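You operate a simulated robot arm through the tools that you are given. There is no shell and no other tool. Be economical: measure what you need, move in short steps, check, and stop when the job is done.

The job below is to be done with a simulated robot arm. You get a single attempt, and the scene is never put back.

TASK
Put things in order on the top of the red table. At the end: the white bottle from the top of the red table stands where the white card sleeve stood; the blue corner piece stands where the white bottle stood; the brown square carton from the top of the red table is in the green basket; the white card sleeve from the top of the red table stands where the brown square carton stood; whatever was shut is shut again. Leave all else as you found it, and nothing knocked over.
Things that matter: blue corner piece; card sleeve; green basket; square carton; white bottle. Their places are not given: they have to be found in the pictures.

Only the result counts: the job must be done as asked and must still hold three seconds after the hand-in. Knocking over, shifting, dropping, spilling or breaking anything else fails it.

THE ROBOT
A 7-joint arm with a two-finger parallel gripper, fixed in place. Base frame: the origin is at the foot of the arm, x ahead of it, y to its left, z up; the work surface is at about z = 0. Lengths are in mm, angles in degrees, forces in N, time in s.
With the tool pointing down near the work surface it reaches from about 220 to 580 mm from the base axis. Its first joint turns from -66.0 to 66.0 degrees. Payload 2.5 kg.
The TCP is the grasp point between the finger pads, 23 mm short of the fingertips. In the tool frame z runs along the fingers and y along their closing line. Largest opening 94 mm; finger width 38, thickness 10; the body of the gripper, 54 by 96 mm, starts 39 mm behind the TCP.
Orientation is told as [roll, pitch, yaw] about the base's x, y, z axes, in that order, counted from this pose: with the fingers straight down and closing along the base's y, the tool's x points along the base's -x, its y along +y and its z along -z.

THE INTERFACE
- The arm moves only by the tool drive_tool. Its argument "deltas" is a list of rows, each an object of numbers (a shift or turn left out is 0, a gripper value left out holds the last): "x", "y", "z": the shift along the base's x, y, z in units of 200 mm (1.0 is 200 mm); "rx", "ry", "rz": the turn, a rotation vector about the base's x, y, z in units of 120 degrees (1.0 is 120 degrees); "fingers": the closure in counts, from 0 (fully open) to 255 (shut). In form: [{"x": .., "y": .., "z": .., "rx": .., "ry": .., "rz": .., "fingers": ..}, ...]. A call has 1 to 12 rows; each row is the pose to reach, as a shift and turn from the pose commanded when the call began. A call with a number of a shift or a turn outside -1 to 1 is refused whole. A row lasts 0.2 s, in which the tool goes at most 50 mm and 8.6 degrees; a call with a longer step from one row to the next is refused whole, and so is a gripper value outside its range. Where a pose cannot be reached the arm comes as near as it can. A force on the tool above 40 N (or 10 N above the force at the start of the call, whichever is more), or a blocked arm, ends the call early, and 0.2 s more pass. The fingers move at their own pace (about 108 mm/s each) and stop on an object; they squeeze with about 42 N. The grip force told is the motor's: it shows also when the fingers shut on nothing. Time passes only in rows, and 0.2 s behind the last, so rows that repeat a pose let the fingers close. The reply holds the time, the measured pose of the TCP, the force on the tool along the base axes, the opening and the grip force, in the units named above and with some noise, with the torque about the TCP (base axes, N m) and any sound that the robot's microphone picked up.
- Cameras (640 x 400 px; columns grow to the right, rows downward): "scene" is fixed at [108.5, -395.3, 558.5]; the picture's right is [0.92, -0.40, 0.00], its down [-0.20, -0.47, -0.86] and it looks along [0.34, 0.79, -0.51] (base axes); focal length 374 px, centre (320, 200). "wrist" rides on the gripper at [86, 16, -75] in the tool frame; the picture's right is [-0.18, 0.98, 0.00], its down [-0.58, -0.11, -0.81] and it looks along [-0.79, -0.15, 0.59] (tool axes); focal length 243 px, centre (320, 200).
- capture(camera): a new picture of that camera. It takes no simulated time.
- pixel_to_xyz(camera, pixels): there is no depth. For up to 12 entries [column, row, z] of the newest picture of that camera ("zoom" is the newest enlarged one), the place [x, y] in the base frame at which the ray of that pixel passes the height z, good to about 2 mm, but the place of the scene camera against the robot may be out by one fixed shift of up to 12 mm in any direction. It takes no simulated time.
- close_up(camera, box): a new picture of the part [left, top, right, bottom] of that camera's present view, enlarged. It takes no simulated time.
- finish_job(): hands the job in; it is judged then, once.

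Work in short steps. Measure before you move; look again where a grasp or a placing could have gone wrong, and mend it. You have 80 turns and 38 pictures in all, those below and enlarged ones among them. Open the gripper and draw the arm clear of the work before you hand the job in, unless the task says otherwise; then end with one line.

The tools are called after ">>>" as name(argument=value, ...) on one line, values as JSON. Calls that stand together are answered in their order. drive_tool: Moves the arm, as the interface text tells. Its arguments: {"type":"object","properties":{"deltas":{"type":"array"}},"required":["deltas"]} The other tools are called the same way: capture (camera) takes a picture; pixel_to_xyz (camera, pixels) gives the place at which the rays of pixels pass given heights; close_up (camera, box) takes an enlarged picture of a part of a camera's view; finish_job () hands the job in.

At the start:

```text
time: 0.0
eef_pos: [352.9, 201.8, 303.5]
ee_rot: [0.0, 0.0, 0.0]
force: [0.0, 0.0, 0.1]
torque: [-0.02, 0.02, -0.01]
gripper_width: 93.9
grip_force: 0.1
```

scene: 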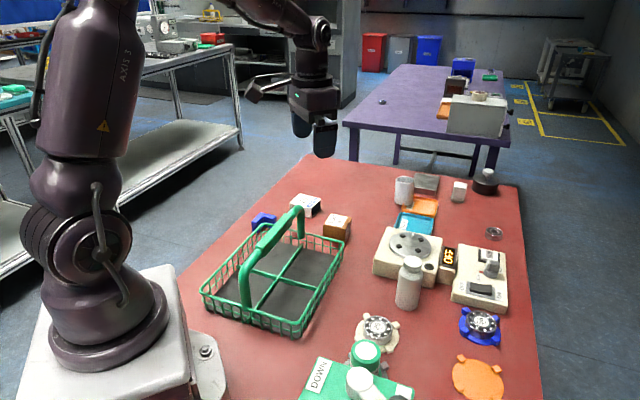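
wrist: 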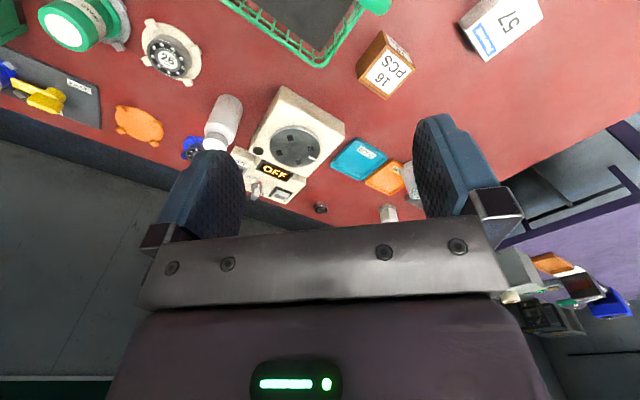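

I'll begin by enlarging the scene parts to identify the items: candidates are carton near (337,227), sleeve near (305,205), blue piece near (263,220), bottle near (410,283).

>>> close_up(camera="scene", box=[190, 170, 370, 345])

>>> close_up(camera="scene", box=[340, 160, 540, 400])

```text
2.29 times, centred on (280, 258) of scene
```

zoom: 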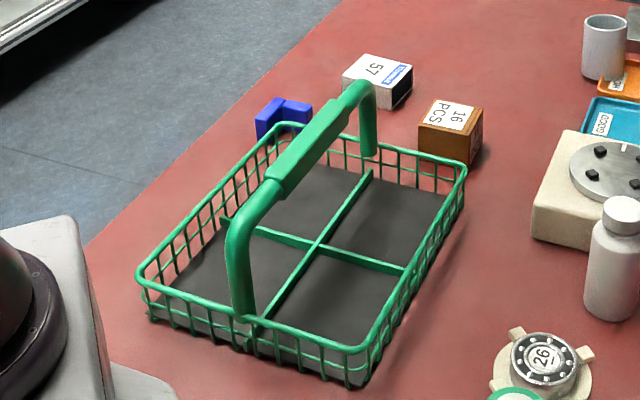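

```text
1.67 times, centred on (440, 280) of scene
```

zoom: 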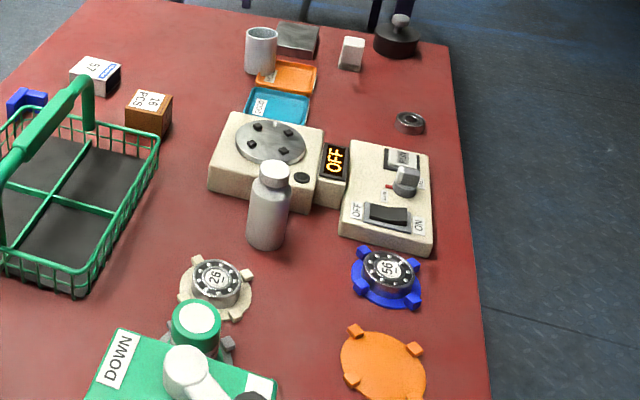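

Sleeve "57", carton "16 PCS", blue corner piece and the bottle are all visible. I measure them in both cameras' current views.

>>> pixel_to_xyz(camera="scene", pixels=[[290, 210, 0], [314, 217, 0], [323, 229, 0], [338, 241, 0], [350, 232, 0], [262, 230, 0], [408, 308, 0], [411, 262, 80], [201, 295, 40], [293, 335, 0], [345, 240, 40], [268, 205, 40]])

>>> pixel_to_xyz(camera="wrist", pixels=[[356, 72, 30], [386, 99, 30], [415, 68, 30], [384, 31, 30], [486, 61, 30], [543, 16, 30], [459, 24, 30], [225, 110, 80], [207, 145, 0], [320, 67, 40]])

```text
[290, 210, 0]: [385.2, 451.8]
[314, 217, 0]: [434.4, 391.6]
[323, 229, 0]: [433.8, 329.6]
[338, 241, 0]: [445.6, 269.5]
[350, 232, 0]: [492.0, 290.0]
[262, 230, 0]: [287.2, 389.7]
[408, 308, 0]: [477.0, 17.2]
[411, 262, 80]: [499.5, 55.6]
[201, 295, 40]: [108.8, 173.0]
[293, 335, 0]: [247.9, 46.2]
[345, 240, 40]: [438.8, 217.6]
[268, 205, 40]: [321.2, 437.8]
```

```text
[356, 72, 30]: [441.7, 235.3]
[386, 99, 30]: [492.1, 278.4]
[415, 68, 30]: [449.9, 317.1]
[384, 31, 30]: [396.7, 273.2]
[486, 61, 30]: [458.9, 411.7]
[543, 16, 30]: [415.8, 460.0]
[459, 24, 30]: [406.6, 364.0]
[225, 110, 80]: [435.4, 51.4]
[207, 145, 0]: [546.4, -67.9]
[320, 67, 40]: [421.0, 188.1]
```

The initial wrist view cuts off the sleeve. I move the tool back and left at the same height for a better wrist look at carton, sleeve and corner piece.

>>> drive_tool(deltas=[{"x": -0.15, "y": 0.14}, {"x": -0.3, "y": 0.28}, {"x": -0.45, "y": 0.42}, {"x": -0.5, "y": 0.5}, {"x": -0.5, "y": 0.5}])

>>> capture(camera="wrist")

```text
time: 1.2
eef_pos: [255.4, 301.9, 305.5]
ee_rot: [0.0, 0.0, 0.1]
force: [-0.3, 0.9, -0.1]
torque: [0.02, -0.02, 0.02]
gripper_width: 94.0
grip_force: 0.2
```

```text
33 pictures are left
```

wrist: 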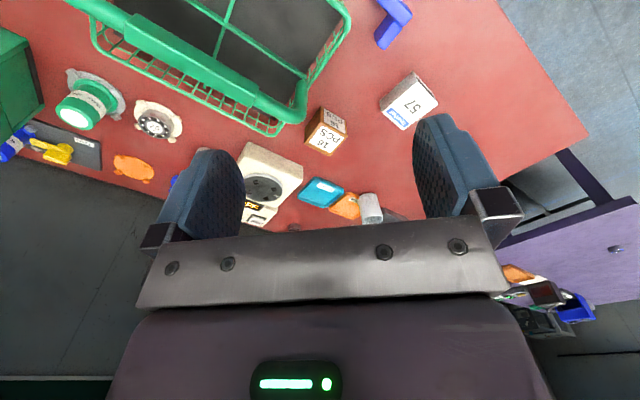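

All targets are in view: carton (326,131), sleeve (408,101), corner piece (393,22). I enlarge that area.

>>> close_up(camera="wrist", box=[280, 0, 456, 160])

```text
2.50 times, centred on (368, 80) of wrist
```

zoom: 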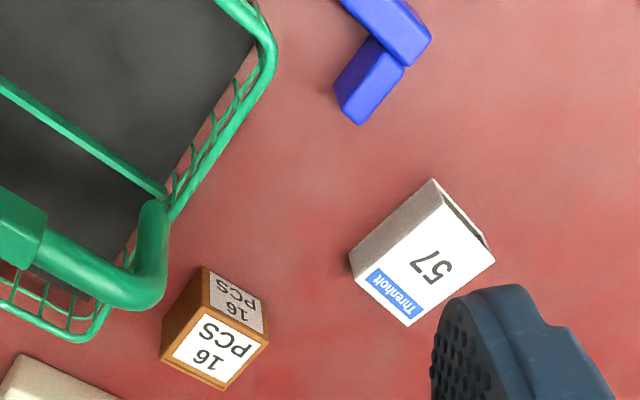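

I take the base and top corners of the boxes and corner piece from the zoom at several heights to solve for heights.

>>> pixel_to_xyz(camera="zoom", pixels=[[203, 266, 0], [264, 300, 0], [213, 308, 40], [213, 308, 50], [269, 343, 40], [225, 390, 40], [160, 360, 40], [163, 318, 0], [433, 179, 0], [348, 253, 0], [352, 276, 20], [352, 276, 30]])

>>> pixel_to_xyz(camera="zoom", pixels=[[407, 326, 30], [495, 262, 30], [443, 197, 30], [490, 245, 0], [335, 90, 0], [360, 125, 0], [403, 66, 20], [370, 37, 20], [430, 38, 20], [404, 65, 0], [345, 0, 20], [398, 0, 20]])

>>> close_up(camera="scene", box=[240, 180, 360, 255])

```text
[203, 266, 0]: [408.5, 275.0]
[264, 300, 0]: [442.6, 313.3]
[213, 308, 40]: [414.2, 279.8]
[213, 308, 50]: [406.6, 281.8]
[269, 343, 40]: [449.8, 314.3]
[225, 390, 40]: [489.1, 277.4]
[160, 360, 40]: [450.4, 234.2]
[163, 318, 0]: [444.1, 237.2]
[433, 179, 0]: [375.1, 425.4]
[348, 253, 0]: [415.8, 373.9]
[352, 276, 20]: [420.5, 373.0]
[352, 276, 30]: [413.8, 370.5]
```

```text
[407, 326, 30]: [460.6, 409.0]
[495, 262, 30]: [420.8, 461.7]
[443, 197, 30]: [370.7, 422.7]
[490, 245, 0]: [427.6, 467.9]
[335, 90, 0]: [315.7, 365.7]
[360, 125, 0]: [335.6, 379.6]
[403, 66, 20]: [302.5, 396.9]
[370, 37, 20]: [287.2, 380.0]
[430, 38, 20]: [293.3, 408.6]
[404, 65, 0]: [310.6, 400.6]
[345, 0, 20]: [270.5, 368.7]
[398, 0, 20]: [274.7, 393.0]
```

```text
5.33 times, centred on (300, 218) of scene
```

zoom: 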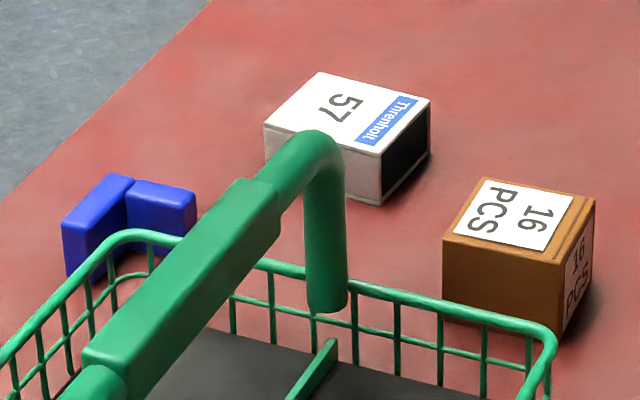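

Carton is ~52 mm square, centre ≈(446,275), turned ~45°; sleeve ≈60×66, centre ≈(418,417), axis ≈128°. Next I tilt the tool 30° and look down at the basket and bottle.

>>> drive_tool(deltas=[{"x": 0.04, "y": -0.19, "z": 0.03, "ry": 0.06}, {"x": 0.08, "y": -0.38, "z": 0.06, "ry": 0.12}, {"x": 0.12, "y": -0.57, "z": 0.09, "ry": 0.18}, {"x": 0.16, "y": -0.7, "z": 0.12, "ry": 0.25}, {"x": 0.2, "y": -0.75, "z": 0.15, "ry": 0.25}, {"x": 0.2, "y": -0.75, "z": 0.15, "ry": 0.25}])

>>> capture(camera="wrist")

```text
time: 2.6
eef_pos: [290.5, 151.0, 336.0]
ee_rot: [-0.1, 30.0, -0.1]
force: [0.0, -0.3, 0.1]
torque: [0.0, -0.04, -0.02]
gripper_width: 94.0
grip_force: 0.0
```

```text
30 pictures are left
```

wrist: 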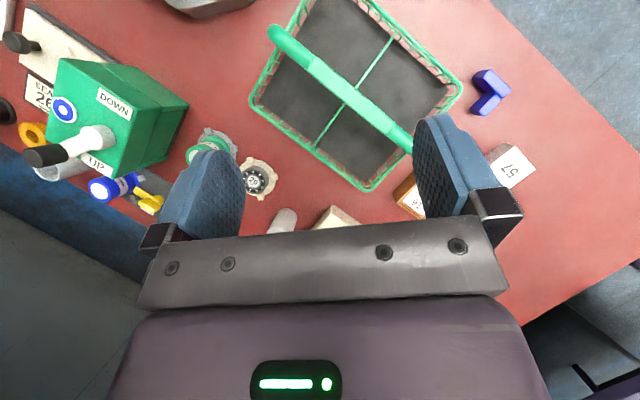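

Good top view: basket corners about (250,95),(368,190),(462,90),(330,0), handle from (275,35) to (410,140). I enlarge it to measure.

>>> close_up(camera="wrist", box=[236, 0, 540, 190])

```text
2.11 times, centred on (388, 95) of wrist
```

zoom: 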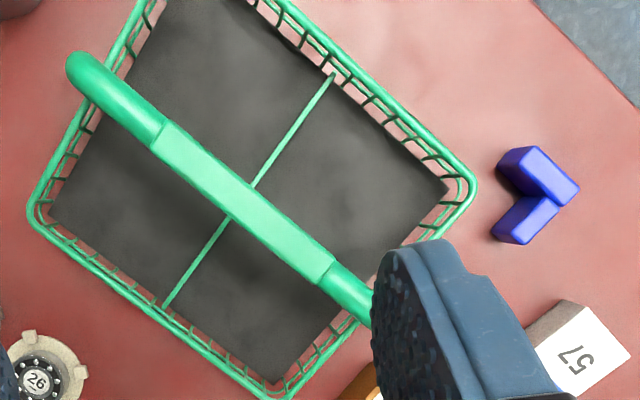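

I convert floor corners, divider hits and handle points.

>>> pixel_to_xyz(camera="zoom", pixels=[[50, 217, 4], [273, 383, 4], [448, 188, 4], [165, 305, 20], [333, 76, 20], [30, 215, 45], [280, 397, 45], [475, 185, 45], [85, 70, 100], [340, 290, 130], [240, 205, 130], [240, 205, 160]])

>>> pixel_to_xyz(camera="zoom", pixels=[[497, 155, 25], [540, 147, 25], [578, 187, 25], [565, 205, 25], [524, 197, 25], [492, 235, 0], [525, 243, 0], [555, 210, 25], [520, 190, 0], [492, 235, 25], [496, 165, 0], [527, 243, 25]])

>>> close_up(camera="wrist", box=[455, 55, 535, 125])

```text
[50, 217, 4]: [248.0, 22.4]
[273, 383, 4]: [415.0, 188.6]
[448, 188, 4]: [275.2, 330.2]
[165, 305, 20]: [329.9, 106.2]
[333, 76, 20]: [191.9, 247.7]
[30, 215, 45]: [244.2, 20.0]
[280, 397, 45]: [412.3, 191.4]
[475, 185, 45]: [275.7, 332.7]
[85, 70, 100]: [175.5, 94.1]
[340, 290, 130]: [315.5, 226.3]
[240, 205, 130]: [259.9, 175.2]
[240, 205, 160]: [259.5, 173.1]
```

```text
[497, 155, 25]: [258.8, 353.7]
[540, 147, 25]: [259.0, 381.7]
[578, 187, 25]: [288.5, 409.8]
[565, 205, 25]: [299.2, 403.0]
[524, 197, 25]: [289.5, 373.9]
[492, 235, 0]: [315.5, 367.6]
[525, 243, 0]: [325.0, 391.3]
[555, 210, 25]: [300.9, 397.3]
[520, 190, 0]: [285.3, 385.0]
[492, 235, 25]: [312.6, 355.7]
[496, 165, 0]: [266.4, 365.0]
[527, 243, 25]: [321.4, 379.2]
```

```text
5.71 times, centred on (495, 90) of wrist
```

zoom: 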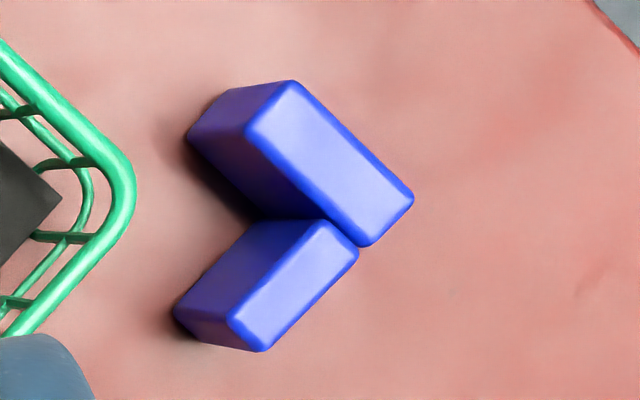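

Basket centre ≈(261,176), long axis at 45°, about 236×199; gap to carton ≈54 mm. Now corner-piece corners in the newest zoom, and handle height from the scene picture.

>>> pixel_to_xyz(camera="zoom", pixels=[[190, 135, 0], [248, 130, 20], [248, 130, 30], [175, 312, 0], [230, 318, 20], [230, 318, 30], [288, 82, 25], [411, 195, 25], [365, 245, 25], [357, 255, 25], [265, 350, 25], [325, 222, 25]])

>>> capture(camera="scene")

```text
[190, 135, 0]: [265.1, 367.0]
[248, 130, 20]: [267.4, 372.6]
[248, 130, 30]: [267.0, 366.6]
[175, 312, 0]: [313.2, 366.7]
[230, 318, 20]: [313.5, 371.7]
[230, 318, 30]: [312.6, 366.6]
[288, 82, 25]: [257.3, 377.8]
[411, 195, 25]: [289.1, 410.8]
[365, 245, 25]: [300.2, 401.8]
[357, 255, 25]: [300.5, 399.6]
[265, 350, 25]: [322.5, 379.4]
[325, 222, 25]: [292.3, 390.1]
```

```text
27 pictures are left
```

scene: 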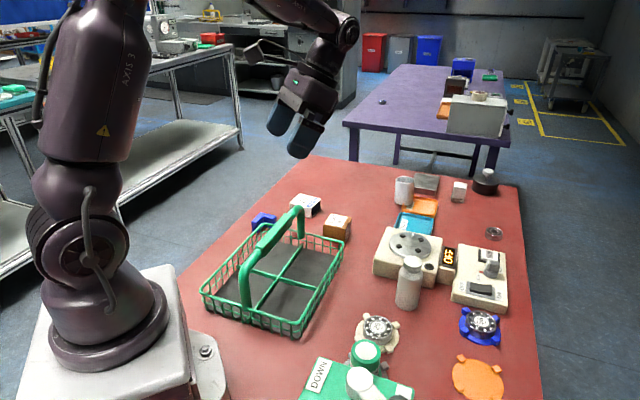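

Corner piece is 30 mm tall, an L with ~45 mm legs ~13 thick. I query handle height from the scene view, and move to look at the bottle.

>>> pixel_to_xyz(camera="scene", pixels=[[268, 236, 100], [268, 236, 120], [268, 236, 140], [268, 236, 160], [297, 208, 100], [297, 208, 120], [297, 208, 140]])

>>> drive_tool(deltas=[{"y": -0.15, "z": -0.05, "ry": -0.06}, {"x": 0.05, "y": -0.3, "z": -0.1, "ry": -0.12}, {"x": 0.1, "y": -0.45, "z": -0.2, "ry": -0.18}, {"x": 0.15, "y": -0.55, "z": -0.3, "ry": -0.25}, {"x": 0.15, "y": -0.55, "z": -0.35, "ry": -0.25}, {"x": 0.15, "y": -0.55, "z": -0.35, "ry": -0.25}])

>>> capture(camera="wrist")

```text
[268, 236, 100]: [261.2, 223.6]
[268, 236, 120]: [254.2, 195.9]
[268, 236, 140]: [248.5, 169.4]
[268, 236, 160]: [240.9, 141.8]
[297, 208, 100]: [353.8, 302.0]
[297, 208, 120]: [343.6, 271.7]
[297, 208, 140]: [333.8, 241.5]
```

```text
time: 4.0
eef_pos: [323.2, 38.5, 265.7]
ee_rot: [0.0, -0.1, -0.1]
force: [-0.5, 0.7, -0.2]
torque: [0.02, -0.01, 0.0]
gripper_width: 94.0
grip_force: 0.0
```

```text
26 pictures are left
```

wrist: 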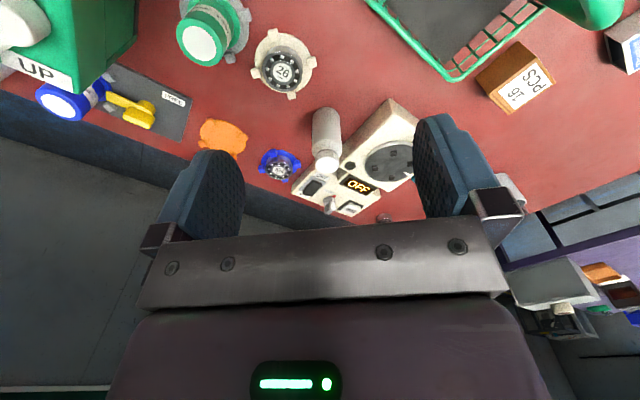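

Handle top is ≈140 mm. The bottle is at (326,140); I enlarge it.

>>> close_up(camera="wrist", box=[270, 80, 430, 210])

>>> close_up(camera="scene", box=[360, 220, 480, 320])

```text
3.08 times, centred on (350, 145) of wrist
```

zoom: 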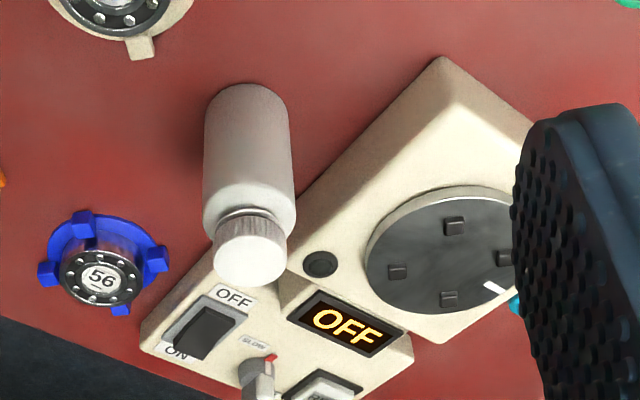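

```text
4.00 times, centred on (420, 270) of scene
```

zoom: 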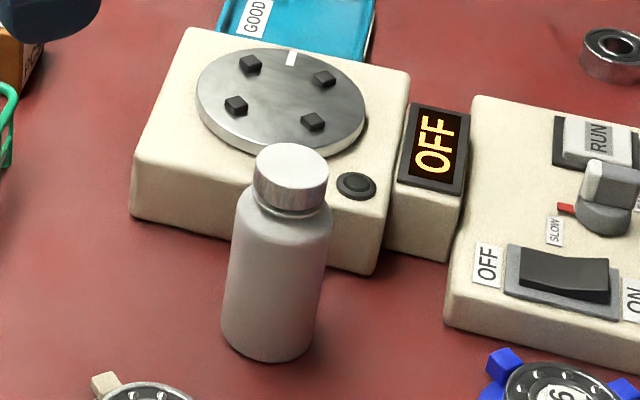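

I convert bottle base and cap points from the wrist view.

>>> pixel_to_xyz(camera="wrist", pixels=[[326.6, 107.7, 0], [312.3, 119, 5], [340.6, 119, 5], [327.6, 165.1, 80], [327.6, 165.1, 90], [327.6, 165.1, 100], [315.6, 165, 90], [339.3, 165, 90], [342.4, 147, 65], [313, 150, 65], [389, 98.5, 45], [350, 150, 45]])

>>> pixel_to_xyz(camera="scene", pixels=[[407.5, 310, 0], [395.5, 303, 0], [418.5, 305, 0], [413, 260, 90], [413, 260, 80], [413, 260, 100], [453.5, 287, 0]])

```text
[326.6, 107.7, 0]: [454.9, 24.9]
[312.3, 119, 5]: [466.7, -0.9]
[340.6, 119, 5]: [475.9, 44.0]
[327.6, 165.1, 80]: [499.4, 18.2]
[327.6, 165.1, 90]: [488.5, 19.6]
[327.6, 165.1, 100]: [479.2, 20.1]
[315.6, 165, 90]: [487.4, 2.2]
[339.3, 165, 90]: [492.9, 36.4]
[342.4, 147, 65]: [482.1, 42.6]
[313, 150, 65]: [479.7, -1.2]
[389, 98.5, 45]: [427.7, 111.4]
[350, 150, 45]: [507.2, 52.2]
```

```text
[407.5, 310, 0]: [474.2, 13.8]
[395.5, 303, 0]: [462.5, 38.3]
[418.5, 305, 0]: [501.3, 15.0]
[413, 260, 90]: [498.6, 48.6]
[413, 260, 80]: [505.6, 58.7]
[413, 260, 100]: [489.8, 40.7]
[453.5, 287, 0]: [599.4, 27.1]
```

Bottle centre ≈(478,20.5), Ø46, height ≈102. Now begin with the carton: I rise over it while turning toward yaw 135° (closing along the basket's long axis, camera away from the handle).

>>> drive_tool(deltas=[{"x": 0.05, "y": 0.1, "rz": 0.07}, {"x": 0.1, "y": 0.2, "rz": 0.14}, {"x": 0.15, "y": 0.3, "rz": 0.21}, {"x": 0.2, "y": 0.4, "rz": 0.28}, {"x": 0.25, "y": 0.5, "rz": 0.35}, {"x": 0.3, "y": 0.6, "rz": 0.42}, {"x": 0.35, "y": 0.7, "rz": 0.49}, {"x": 0.4, "y": 0.8, "rz": 0.56}, {"x": 0.45, "y": 0.9, "rz": 0.63}, {"x": 0.5, "y": 1.0, "rz": 0.7}, {"x": 0.55, "y": 1.0, "rz": 0.77}, {"x": 0.6, "y": 1.0, "rz": 0.84}])

```text
time: 6.6
eef_pos: [441.9, 241.6, 265.4]
ee_rot: [0.1, 0.0, 101.0]
force: [0.6, -0.3, -0.1]
torque: [0.01, -0.02, 0.0]
gripper_width: 94.0
grip_force: 0.1
```

Yaw reaches 101° fine. I continue to 136° over the carton centre (446,275) and descend to z≈150 to check alignment.

>>> drive_tool(deltas=[{"x": 0.005, "y": 0.04, "z": -0.1, "rz": 0.07}, {"x": 0.01, "y": 0.08, "z": -0.2, "rz": 0.14}, {"x": 0.0155, "y": 0.12, "z": -0.35, "rz": 0.21}, {"x": 0.0155, "y": 0.166, "z": -0.5, "rz": 0.28}, {"x": 0.0155, "y": 0.166, "z": -0.567, "rz": 0.293}, {"x": 0.0155, "y": 0.166, "z": -0.567, "rz": 0.293}])

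>>> capture(camera="wrist")

```text
time: 8.0
eef_pos: [448.0, 273.6, 152.0]
ee_rot: [0.0, 0.0, 136.0]
force: [-1.0, 0.7, 0.0]
torque: [0.01, -0.02, 0.01]
gripper_width: 94.0
grip_force: 0.1
```

```text
23 pictures are left
```

wrist: 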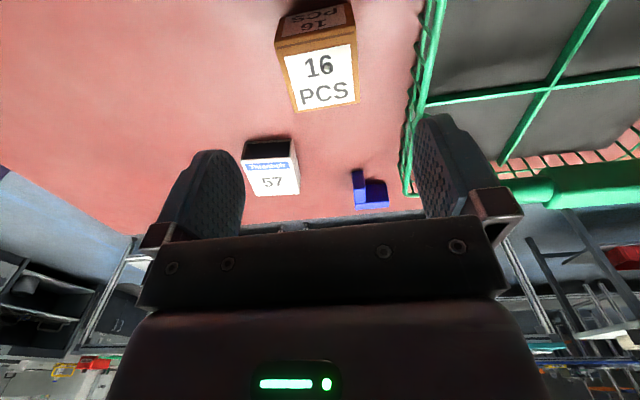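

Carton in view at (316,60), well between the fingers. I verify its centre and edges from this nearer view.

>>> close_up(camera="wrist", box=[236, 0, 400, 120])

```text
3.33 times, centred on (318, 60) of wrist
```

zoom: 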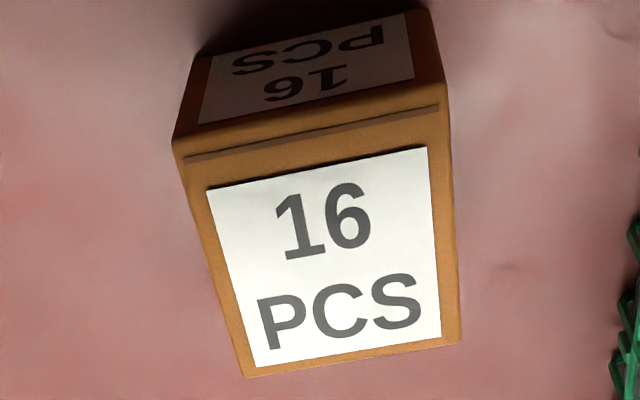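

>>> pixel_to_xyz(camera="zoom", pixels=[[173, 142, 45], [448, 83, 45], [461, 343, 45], [245, 378, 45], [203, 58, 0], [424, 8, 0], [173, 142, 40], [448, 83, 40], [173, 142, 50], [448, 83, 50]])

```text
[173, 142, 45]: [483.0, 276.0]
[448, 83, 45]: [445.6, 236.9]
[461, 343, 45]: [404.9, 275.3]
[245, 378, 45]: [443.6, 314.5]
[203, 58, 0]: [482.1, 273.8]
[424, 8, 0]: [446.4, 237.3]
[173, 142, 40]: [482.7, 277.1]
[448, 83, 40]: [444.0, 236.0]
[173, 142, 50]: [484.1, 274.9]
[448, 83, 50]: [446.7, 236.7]
```

Centre ≈(444.5,275.5), edges at 46°, height ≈48. I descend to TCP z=30 and close moderately.

>>> drive_tool(deltas=[{"x": -0.0075, "y": 0.0025, "z": -0.2}, {"x": -0.0075, "y": 0.0025, "z": -0.4}, {"x": -0.0075, "y": 0.0025, "z": -0.5}, {"x": -0.0075, "y": 0.0025, "z": -0.6}, {"x": -0.0075, "y": 0.0025, "z": -0.6}, {"x": -0.0075, "y": 0.0025, "z": -0.6, "fingers": 130}, {"x": -0.0075, "y": 0.0025, "z": -0.6, "fingers": 130}, {"x": -0.0075, "y": 0.0025, "z": -0.6, "fingers": 130}])

```text
time: 9.8
eef_pos: [443.2, 275.9, 30.3]
ee_rot: [0.0, 0.0, 136.0]
force: [0.0, 0.1, 0.6]
torque: [0.0, -0.01, 0.02]
gripper_width: 55.8
grip_force: 41.7
```

Carton gripped (55.8 mm). Lift and carry it along the handle's outer side to the far-right compartment at (348,173), staying above the rim.

>>> drive_tool(deltas=[{"z": 0.2}, {"z": 0.4}, {"z": 0.55}, {"x": -0.1, "y": -0.11, "z": 0.55}, {"x": -0.25, "y": -0.27, "z": 0.55}, {"x": -0.4, "y": -0.43, "z": 0.55}, {"x": -0.482, "y": -0.511, "z": 0.55}, {"x": -0.482, "y": -0.511, "z": 0.55}])

>>> capture(camera="wrist")

>>> capture(camera="scene")

```text
time: 11.6
eef_pos: [349.1, 171.2, 143.3]
ee_rot: [0.1, 0.0, 135.9]
force: [0.0, 0.3, -2.3]
torque: [0.02, 0.04, 0.0]
gripper_width: 55.8
grip_force: 41.8
```

```text
21 pictures are left
```

wrist: 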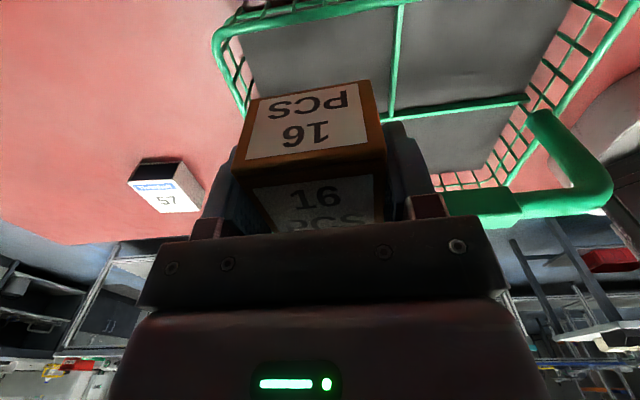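

```text
20 pictures are left
```

scene: 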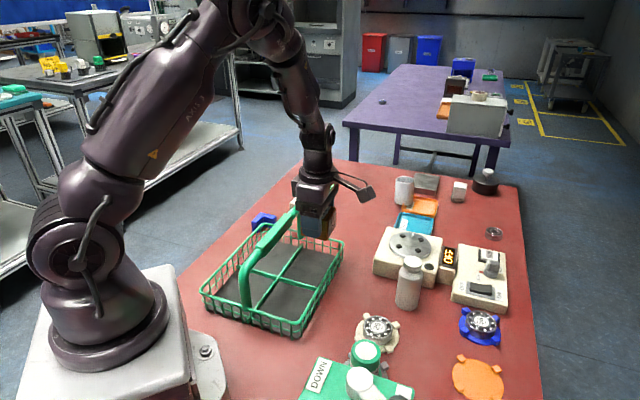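

Carton is over the compartment, handle clear on the side. I lower it gently to z≈38.

>>> drive_tool(deltas=[{"z": -0.15}, {"z": -0.3}, {"z": -0.42}, {"z": -0.48}, {"z": -0.51}, {"z": -0.51}])

>>> capture(camera="scene")

```text
time: 13.0
eef_pos: [347.3, 172.3, 38.4]
ee_rot: [0.0, 0.0, 135.9]
force: [-0.9, -0.7, -0.5]
torque: [-0.03, 0.07, -0.01]
gripper_width: 56.0
grip_force: 42.1
```

```text
19 pictures are left
```

scene: 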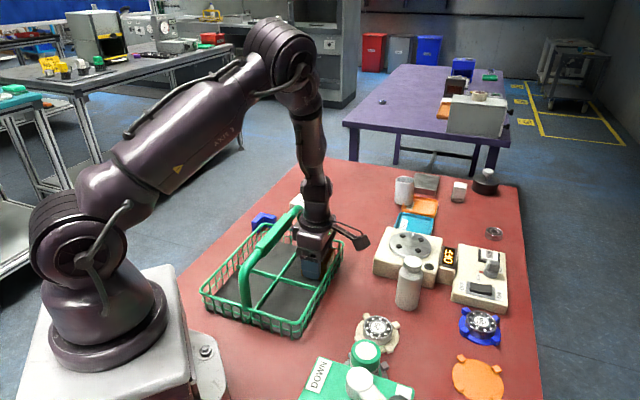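

Inside the compartment, no touch yet of note (fz −0.5 versus −2.3 hanging). I lower in 2 mm steps.

>>> drive_tool(deltas=[{"z": -0.008}, {"z": -0.016}, {"z": -0.02}, {"z": -0.02}])

```text
time: 13.6
eef_pos: [348.3, 171.3, 38.6]
ee_rot: [0.1, 0.2, 135.9]
force: [-1.7, -1.0, 6.3]
torque: [0.28, 0.13, 0.1]
gripper_width: 55.9
grip_force: 41.8
stopped in row 2: the force on the tool passed its limit at 43 N (the readings are from after the stop); the commanded pose is now the measured one
```

It rests on the floor. I open partially and rise straight up.

>>> drive_tool(deltas=[{"fingers": 60}, {"fingers": 60}, {"z": 0.1, "fingers": 60}, {"z": 0.3}, {"z": 0.5}, {"z": 0.7}, {"z": 0.85}, {"z": 0.85}])

>>> close_up(camera="scene", box=[190, 170, 370, 345])

```text
time: 15.4
eef_pos: [344.5, 171.8, 206.6]
ee_rot: [0.1, 0.1, 135.9]
force: [0.1, 1.0, -0.5]
torque: [0.01, -0.02, -0.02]
gripper_width: 72.0
grip_force: 0.1
```

```text
2.29 times, centred on (280, 258) of scene
```

zoom: 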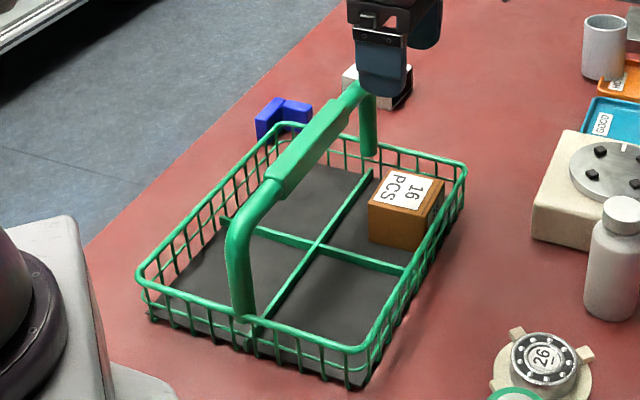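

Carton is in the basket, nothing disturbed. Next the sleeve: fly to (418,417) with yaw 128°, staying high, and check reach.

>>> drive_tool(deltas=[{"x": 0.058, "y": 0.2, "rz": -0.02}, {"x": 0.116, "y": 0.4, "rz": -0.04}, {"x": 0.174, "y": 0.6, "rz": -0.066}, {"x": 0.232, "y": 0.8, "rz": -0.066}, {"x": 0.29, "y": 1.0, "rz": -0.066}, {"x": 0.348, "y": 1.0, "z": -0.1, "rz": -0.066, "fingers": 0}, {"x": 0.348, "y": 1.0, "z": -0.2, "rz": -0.066}])

```text
time: 17.0
eef_pos: [416.3, 373.5, 165.3]
ee_rot: [0.1, 0.0, 127.9]
force: [0.4, -0.6, -0.8]
torque: [-0.03, 0.02, -0.01]
gripper_width: 94.0
grip_force: 0.1
```

Reach fine so far; I continue to over the sleeve at z≈120 and look.

>>> drive_tool(deltas=[{"y": 0.12, "z": -0.05}, {"y": 0.2285, "z": -0.15}, {"y": 0.2285, "z": -0.243}, {"y": 0.2285, "z": -0.243}])

>>> close_up(camera="wrist", box=[200, 0, 440, 150])

```text
time: 18.0
eef_pos: [415.6, 417.8, 117.3]
ee_rot: [0.0, 0.1, 128.0]
force: [-0.4, 0.3, 0.0]
torque: [0.01, -0.04, -0.01]
gripper_width: 93.9
grip_force: 0.0
```

```text
2.67 times, centred on (320, 75) of wrist
```

zoom: 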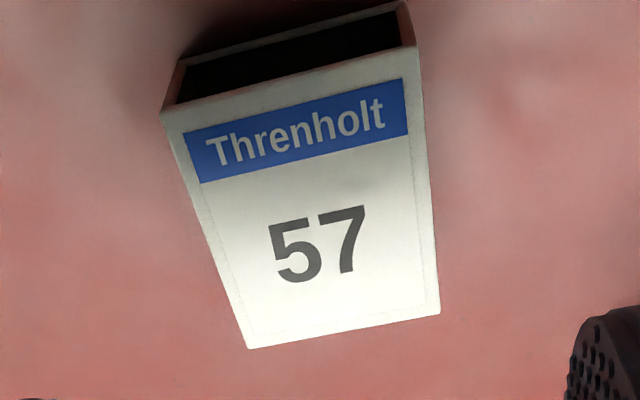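

Reached. I measure the sleeve's top corners and near bottom corners here.

>>> pixel_to_xyz(camera="zoom", pixels=[[161, 110, 30], [417, 47, 30], [440, 312, 30], [249, 348, 30], [180, 60, 0], [406, 3, 0], [161, 110, 35], [417, 47, 35], [161, 110, 25], [417, 47, 25]])

```text
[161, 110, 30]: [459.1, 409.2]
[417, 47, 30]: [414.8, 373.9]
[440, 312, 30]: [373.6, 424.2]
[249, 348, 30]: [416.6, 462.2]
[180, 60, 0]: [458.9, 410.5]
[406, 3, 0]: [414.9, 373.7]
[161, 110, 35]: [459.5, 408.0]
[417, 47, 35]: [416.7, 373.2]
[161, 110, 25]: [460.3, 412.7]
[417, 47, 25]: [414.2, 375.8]
```

Sleeve centre (416,417.4), closing angle 38.7°, height 29. I descend to z=26 and close gently to just under its width.

>>> drive_tool(deltas=[{"x": -0.0095, "y": 0.002, "z": -0.2, "rz": 0.006}, {"x": -0.0095, "y": 0.002, "z": -0.36, "rz": 0.006}, {"x": -0.0095, "y": 0.002, "z": -0.44, "rz": 0.006}, {"x": -0.0095, "y": 0.002, "z": -0.47, "rz": 0.006}, {"x": -0.0095, "y": 0.002, "z": -0.47, "rz": 0.006}, {"x": -0.0095, "y": 0.002, "z": -0.47, "rz": 0.006, "fingers": 106}, {"x": -0.0095, "y": 0.002, "z": -0.47, "rz": 0.006, "fingers": 106}, {"x": -0.0095, "y": 0.002, "z": -0.47, "rz": 0.006, "fingers": 106}])

```text
time: 19.8
eef_pos: [415.2, 419.2, 24.0]
ee_rot: [0.1, 0.2, 128.8]
force: [-0.5, 0.3, 0.3]
torque: [0.05, 0.01, 0.03]
gripper_width: 57.1
grip_force: 42.5
```

Gripped at 57.1 mm. Lift, carry to the carton's old spot (444.5,275.5), and lower to just above the table.

>>> drive_tool(deltas=[{"z": 0.15}, {"z": 0.3}, {"x": 0.03, "y": -0.18, "z": 0.3}, {"x": 0.07, "y": -0.36, "z": 0.3}, {"x": 0.11, "y": -0.54, "z": 0.3}, {"x": 0.1425, "y": -0.7095, "z": 0.3}, {"x": 0.1425, "y": -0.7095, "z": 0.2}, {"x": 0.1425, "y": -0.7095, "z": 0.1}, {"x": 0.1425, "y": -0.7095, "z": 0.03}, {"x": 0.1425, "y": -0.7095, "z": 0.01}, {"x": 0.1425, "y": -0.7095, "z": 0.01}])

```text
time: 22.2
eef_pos: [444.8, 276.9, 27.0]
ee_rot: [0.0, 0.1, 128.6]
force: [0.1, 0.7, 0.1]
torque: [0.02, 0.02, 0.02]
gripper_width: 57.1
grip_force: 41.8
```

Now lower the last 2 mm, release, and rise.

>>> drive_tool(deltas=[{"z": -0.005}, {"z": -0.009}, {"z": -0.009, "fingers": 50}, {"z": -0.009, "fingers": 50}, {"z": 0.1, "fingers": 50}, {"z": 0.3}, {"z": 0.5}, {"z": 0.7}, {"z": 0.85}, {"z": 0.85}])

>>> close_up(camera="wrist", box=[200, 0, 440, 150])

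```text
time: 24.4
eef_pos: [443.6, 278.9, 198.7]
ee_rot: [0.1, 0.2, 128.7]
force: [-0.4, 0.3, 0.1]
torque: [-0.01, 0.04, -0.01]
gripper_width: 75.4
grip_force: 0.0
```

```text
2.67 times, centred on (320, 75) of wrist
```

zoom: 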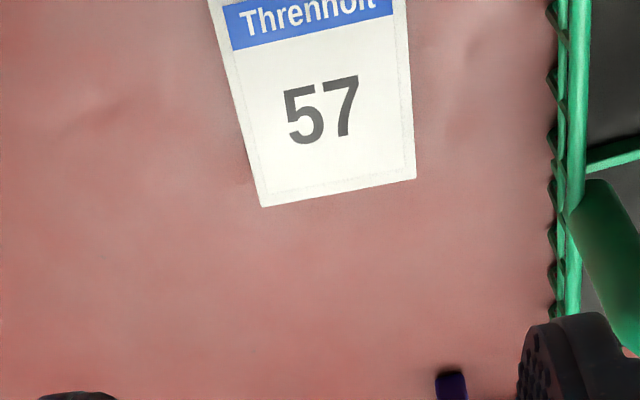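

Sleeve stands at the carton's spot. Next I go to above the bottle (478,20.5), turning to yaw 38°.

>>> drive_tool(deltas=[{"x": 0.015, "y": -0.11, "z": 0.05, "rz": -0.068}, {"x": 0.03, "y": -0.22, "z": 0.1, "rz": -0.136}, {"x": 0.045, "y": -0.33, "z": 0.1, "rz": -0.204}, {"x": 0.06, "y": -0.44, "z": 0.1, "rz": -0.272}, {"x": 0.075, "y": -0.55, "z": 0.1, "rz": -0.34}, {"x": 0.09, "y": -0.66, "z": 0.1, "rz": -0.408}, {"x": 0.105, "y": -0.77, "z": 0.1, "rz": -0.476}, {"x": 0.12, "y": -0.88, "z": 0.1, "rz": -0.544}, {"x": 0.135, "y": -0.98, "z": 0.1, "rz": -0.612}, {"x": 0.15, "y": -1.0, "z": 0.1, "rz": -0.68}, {"x": 0.1675, "y": -1.0, "z": 0.1, "rz": -0.7558}, {"x": 0.1675, "y": -1.0, "z": 0.1, "rz": -0.7558, "fingers": 60}])

```text
refused: row 11 steps farther than a row can; nothing moved
```

>>> drive_tool(deltas=[{"x": 0.015, "y": -0.11, "z": 0.05, "rz": -0.068}, {"x": 0.03, "y": -0.22, "z": 0.1, "rz": -0.136}, {"x": 0.045, "y": -0.33, "z": 0.1, "rz": -0.204}, {"x": 0.06, "y": -0.44, "z": 0.1, "rz": -0.272}, {"x": 0.075, "y": -0.55, "z": 0.1, "rz": -0.34}, {"x": 0.09, "y": -0.66, "z": 0.1, "rz": -0.408}, {"x": 0.105, "y": -0.77, "z": 0.1, "rz": -0.476}, {"x": 0.12, "y": -0.88, "z": 0.1, "rz": -0.544}, {"x": 0.135, "y": -0.98, "z": 0.1, "rz": -0.612}, {"x": 0.15, "y": -1.0, "z": 0.1, "rz": -0.68}, {"x": 0.1675, "y": -1.0, "z": 0.1, "rz": -0.72}, {"x": 0.1675, "y": -1.0, "z": 0.1, "rz": -0.7558, "fingers": 60}])

```text
time: 27.0
eef_pos: [478.1, 75.7, 217.0]
ee_rot: [0.0, 0.2, 37.9]
force: [0.9, 0.0, 0.1]
torque: [0.01, 0.01, 0.0]
gripper_width: 72.1
grip_force: 0.1
```

Shift to over the bottle and look.

>>> drive_tool(deltas=[{"y": -0.15}, {"y": -0.275}, {"y": -0.275}])

>>> capture(camera="wrist")

```text
time: 27.8
eef_pos: [478.2, 19.4, 217.5]
ee_rot: [0.0, 0.2, 38.0]
force: [0.3, 0.2, -0.5]
torque: [0.0, 0.01, 0.01]
gripper_width: 72.2
grip_force: 0.1
```

```text
15 pictures are left
```

wrist: 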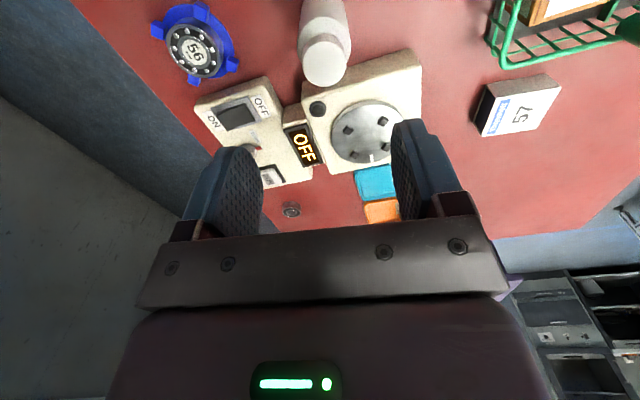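

Cap centre at (325,62), switch box corner near (268,78). I measure these.

>>> pixel_to_xyz(camera="wrist", pixels=[[325, 62, 102], [303, 62, 102], [348, 62, 102], [325, 62, 98], [268, 78, 35], [195, 105, 35], [252, 98, 45], [284, 108, 45], [300, 90, 45], [318, 108, 50], [300, 35, 75], [351, 37, 75]])

```text
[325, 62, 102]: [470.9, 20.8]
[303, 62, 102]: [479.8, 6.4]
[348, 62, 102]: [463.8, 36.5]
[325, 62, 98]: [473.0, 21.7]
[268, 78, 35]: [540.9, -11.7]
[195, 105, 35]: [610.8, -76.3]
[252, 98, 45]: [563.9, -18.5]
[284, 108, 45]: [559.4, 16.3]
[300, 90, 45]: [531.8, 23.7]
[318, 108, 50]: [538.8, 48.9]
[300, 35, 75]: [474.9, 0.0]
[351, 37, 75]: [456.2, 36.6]
```

Two views disagree by a few mm (height probably >102). I back off 80 mm along the view line for a third measurement with the base visible.

>>> drive_tool(deltas=[{"x": -0.16, "y": -0.12}, {"x": -0.315, "y": -0.25}, {"x": -0.315, "y": -0.25}])

>>> close_up(camera="wrist", box=[240, 0, 432, 120])

```text
time: 28.6
eef_pos: [413.9, -30.0, 221.1]
ee_rot: [0.1, 0.1, 38.0]
force: [-0.1, 0.1, -0.1]
torque: [0.04, -0.02, -0.01]
gripper_width: 71.9
grip_force: 0.0
```

```text
3.33 times, centred on (336, 60) of wrist
```

zoom: 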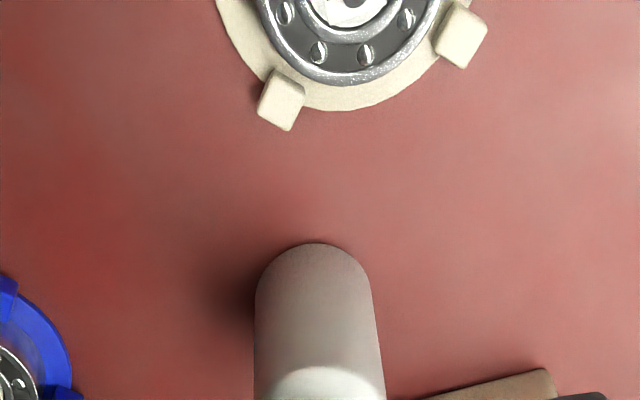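

>>> pixel_to_xyz(camera="zoom", pixels=[[315, 243, 0], [315, 243, 3], [255, 290, 3], [372, 290, 3], [255, 300, 5], [374, 300, 5]])

>>> close_up(camera="wrist", box=[256, 60, 448, 180])

```text
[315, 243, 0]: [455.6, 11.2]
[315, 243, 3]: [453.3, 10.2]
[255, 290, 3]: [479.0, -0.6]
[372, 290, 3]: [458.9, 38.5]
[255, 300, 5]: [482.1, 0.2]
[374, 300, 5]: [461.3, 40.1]
```

```text
3.33 times, centred on (352, 120) of wrist
```

zoom: 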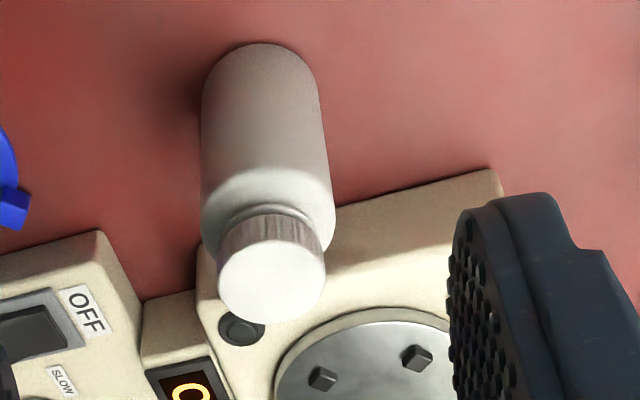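

>>> pixel_to_xyz(camera="zoom", pixels=[[271, 281, 95], [271, 281, 102], [271, 281, 110], [202, 210, 72], [336, 220, 72], [202, 210, 66], [336, 220, 66], [105, 232, 35], [200, 245, 45], [495, 170, 45]])

```text
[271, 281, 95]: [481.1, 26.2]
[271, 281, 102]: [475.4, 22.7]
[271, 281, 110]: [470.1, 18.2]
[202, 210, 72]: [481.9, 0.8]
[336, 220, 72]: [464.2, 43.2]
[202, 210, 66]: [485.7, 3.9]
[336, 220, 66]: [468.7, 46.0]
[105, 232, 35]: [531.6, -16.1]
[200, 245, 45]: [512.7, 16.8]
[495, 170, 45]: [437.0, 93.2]
```

Bottle centre ≈(473,21.5), height ≈104; the dial box edge runs at −45° close beside it, so yaw 45° keeps fingers clear. I move above and descend to z=71.

>>> drive_tool(deltas=[{"x": 0.145, "y": 0.128, "rz": 0.058}, {"x": 0.29, "y": 0.255, "rz": 0.058}, {"x": 0.29, "y": 0.255, "rz": 0.058, "z": -0.15}, {"x": 0.29, "y": 0.255, "rz": 0.058, "z": -0.3}, {"x": 0.29, "y": 0.255, "rz": 0.058, "z": -0.45}, {"x": 0.29, "y": 0.255, "rz": 0.058, "z": -0.58}, {"x": 0.29, "y": 0.255, "rz": 0.058, "z": -0.66}, {"x": 0.29, "y": 0.255, "rz": 0.058, "z": -0.71}, {"x": 0.29, "y": 0.255, "rz": 0.058, "z": -0.735}, {"x": 0.29, "y": 0.255, "rz": 0.058, "z": -0.735}])

>>> capture(camera="scene")

```text
time: 30.8
eef_pos: [473.8, 23.2, 70.4]
ee_rot: [0.0, 0.1, 45.0]
force: [0.4, -0.2, 0.6]
torque: [-0.03, -0.03, -0.01]
gripper_width: 72.2
grip_force: 0.1
```

```text
12 pictures are left
```

scene: 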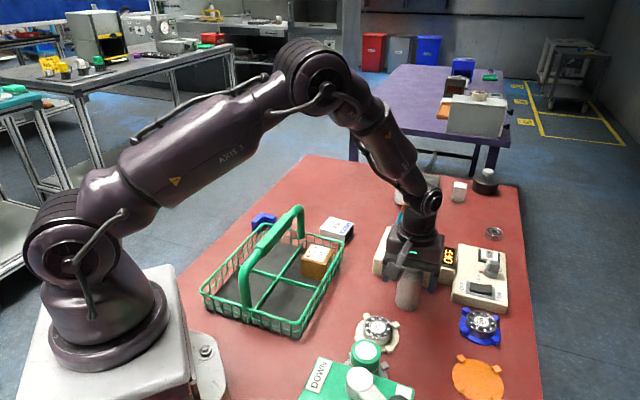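

Fingers straddle the bottle without contact. I close gradually.

>>> drive_tool(deltas=[{"fingers": 105}, {"fingers": 115}, {"fingers": 122}, {"fingers": 128}, {"fingers": 140}, {"fingers": 150}, {"fingers": 150}])

```text
time: 32.4
eef_pos: [473.1, 23.9, 68.9]
ee_rot: [0.2, 0.2, 45.0]
force: [-0.3, 0.1, 0.4]
torque: [-0.02, 0.01, -0.01]
gripper_width: 42.6
grip_force: 41.5
```

Gripped at 42.6 mm. Lift straight up and start carrying.

>>> drive_tool(deltas=[{"z": 0.05}, {"z": 0.2}, {"z": 0.4}, {"z": 0.6}, {"x": -0.02, "y": 0.15, "z": 0.6}, {"x": -0.04, "y": 0.35, "z": 0.6}, {"x": -0.07, "y": 0.55, "z": 0.6}, {"x": -0.1, "y": 0.75, "z": 0.6}, {"x": -0.13, "y": 0.9, "z": 0.6}, {"x": -0.145, "y": 1.0, "z": 0.6}, {"x": -0.145, "y": 1.0, "z": 0.6}])

>>> capture(camera="scene")

```text
time: 34.8
eef_pos: [442.1, 220.8, 191.4]
ee_rot: [0.2, 0.2, 45.0]
force: [1.0, -0.7, -0.5]
torque: [0.0, 0.02, -0.03]
gripper_width: 42.7
grip_force: 41.8
```

```text
11 pictures are left
```

scene: 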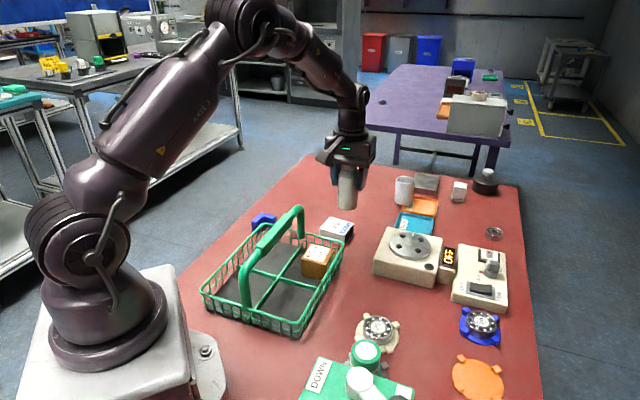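

Bottle hangs upright. Continue to over (416,417.4) and lower to z≈76.

>>> drive_tool(deltas=[{"x": -0.03, "y": 0.2}, {"x": -0.06, "y": 0.4}, {"x": -0.09, "y": 0.6}, {"x": -0.12, "y": 0.8}, {"x": -0.14, "y": 0.9795}, {"x": -0.14, "y": 0.9795}, {"x": -0.14, "y": 0.9795, "z": -0.15}, {"x": -0.14, "y": 0.9795, "z": -0.3}, {"x": -0.14, "y": 0.9795, "z": -0.45}, {"x": -0.14, "y": 0.9795, "z": -0.54}, {"x": -0.14, "y": 0.9795, "z": -0.575}, {"x": -0.14, "y": 0.9795, "z": -0.575}])

```text
time: 37.4
eef_pos: [415.2, 417.7, 73.2]
ee_rot: [0.0, 0.1, 45.1]
force: [0.4, 0.7, -0.9]
torque: [0.03, 0.01, 0.01]
gripper_width: 42.5
grip_force: 42.2
```

Lower the last millimetres until it touches.

>>> drive_tool(deltas=[{"z": -0.01}, {"z": -0.018}, {"z": -0.023}, {"z": -0.023}])

>>> close_up(camera="scene", box=[240, 140, 400, 260])

```text
time: 38.4
eef_pos: [414.1, 418.9, 69.7]
ee_rot: [0.1, 0.1, 45.0]
force: [0.2, -0.5, 4.1]
torque: [-0.1, 0.04, -0.02]
gripper_width: 42.7
grip_force: 42.5
```

```text
3.33 times, centred on (320, 200) of scene
```

zoom: 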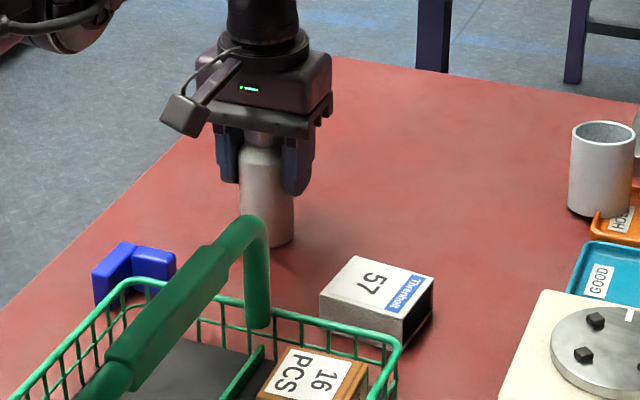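

It stands (4 N up). Release and rise straight.

>>> drive_tool(deltas=[{"fingers": 125}, {"fingers": 105}, {"fingers": 60}, {"fingers": 60}, {"z": 0.1}, {"z": 0.25}, {"z": 0.45}, {"z": 0.65}, {"z": 0.7}, {"z": 0.7}])

>>> close_up(camera="scene", box=[240, 140, 400, 260])

```text
time: 40.6
eef_pos: [414.1, 417.6, 210.7]
ee_rot: [0.0, 0.2, 45.0]
force: [0.4, 0.6, 0.2]
torque: [-0.05, 0.0, 0.04]
gripper_width: 72.1
grip_force: 0.1
```

```text
3.33 times, centred on (320, 200) of scene
```

zoom: 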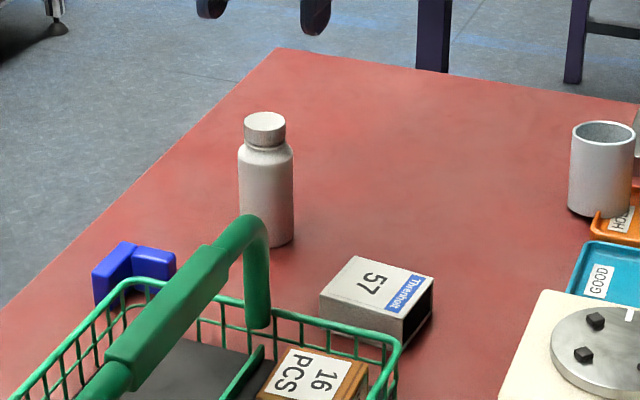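

Bottle stands at the sleeve's place. Now the corner piece: grip across its 46 mm span with yaw 45°, TCP target ≈(291,377.6). Move above and look.

>>> drive_tool(deltas=[{"x": -0.2, "y": -0.06}, {"x": -0.4, "y": -0.13}, {"x": -0.624, "y": -0.199}, {"x": -0.624, "y": -0.199, "z": -0.15}, {"x": -0.624, "y": -0.199, "z": -0.3}, {"x": -0.624, "y": -0.199, "z": -0.3}])

>>> close_up(camera="wrist", box=[200, 0, 440, 150])

```text
time: 42.0
eef_pos: [289.5, 379.1, 149.4]
ee_rot: [0.2, 0.1, 45.0]
force: [-0.4, 0.4, 0.2]
torque: [0.01, -0.02, 0.01]
gripper_width: 71.9
grip_force: 0.1
```

```text
2.67 times, centred on (320, 75) of wrist
```

zoom: 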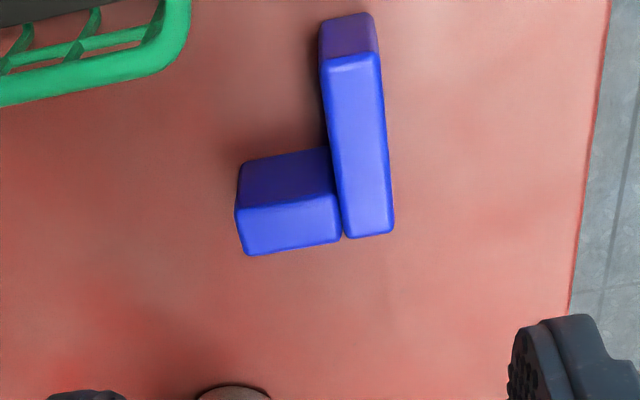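

>>> pixel_to_xyz(camera="zoom", pixels=[[394, 234, 30], [247, 256, 30], [235, 210, 30], [380, 53, 30], [321, 65, 30], [338, 195, 30]])

```text
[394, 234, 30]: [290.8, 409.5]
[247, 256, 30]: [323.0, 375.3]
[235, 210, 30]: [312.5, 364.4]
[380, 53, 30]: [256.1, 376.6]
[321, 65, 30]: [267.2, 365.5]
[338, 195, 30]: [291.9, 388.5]
```

Corner at (290.8,409.5), legs at 43.4°. TCP target (292.5,378.7), yaw 43.4. Descend and grip gently.

>>> drive_tool(deltas=[{"x": 0.0065, "y": 0.0055, "z": -0.2, "rz": -0.0125}, {"x": 0.0065, "y": 0.0055, "z": -0.4, "rz": -0.0125}, {"x": 0.0065, "y": 0.0055, "z": -0.55, "rz": -0.0125}, {"x": 0.0065, "y": 0.0055, "z": -0.625, "rz": -0.0125}, {"x": 0.0065, "y": 0.0055, "z": -0.625, "rz": -0.0125}, {"x": 0.0065, "y": 0.0055, "z": -0.625, "rz": -0.0125, "fingers": 105}, {"x": 0.0065, "y": 0.0055, "z": -0.625, "rz": -0.0125, "fingers": 125}, {"x": 0.0065, "y": 0.0055, "z": -0.625, "rz": -0.0125, "fingers": 145}, {"x": 0.0065, "y": 0.0055, "z": -0.625, "rz": -0.0125, "fingers": 145}])

```text
time: 44.0
eef_pos: [292.7, 380.0, 24.6]
ee_rot: [0.1, 0.2, 43.5]
force: [0.0, 0.3, 1.3]
torque: [-0.03, -0.02, 0.0]
gripper_width: 46.9
grip_force: 42.1
```

Gripped (46.9 mm). Lift and carry high toward the bottle's old place.

>>> drive_tool(deltas=[{"z": 0.2}, {"z": 0.4}, {"z": 0.6}, {"z": 0.8}, {"z": 0.9}, {"x": 0.1, "y": -0.2, "z": 0.9}, {"x": 0.2, "y": -0.4, "z": 0.9}, {"x": 0.3, "y": -0.6, "z": 0.9}, {"x": 0.4, "y": -0.8, "z": 0.9}, {"x": 0.5, "y": -1.0, "z": 0.9}, {"x": 0.5, "y": -1.0, "z": 0.9}])

```text
time: 46.4
eef_pos: [395.1, 180.5, 206.1]
ee_rot: [0.1, 0.2, 43.6]
force: [-0.1, 0.3, -1.3]
torque: [0.03, 0.0, -0.02]
gripper_width: 46.6
grip_force: 41.8
```

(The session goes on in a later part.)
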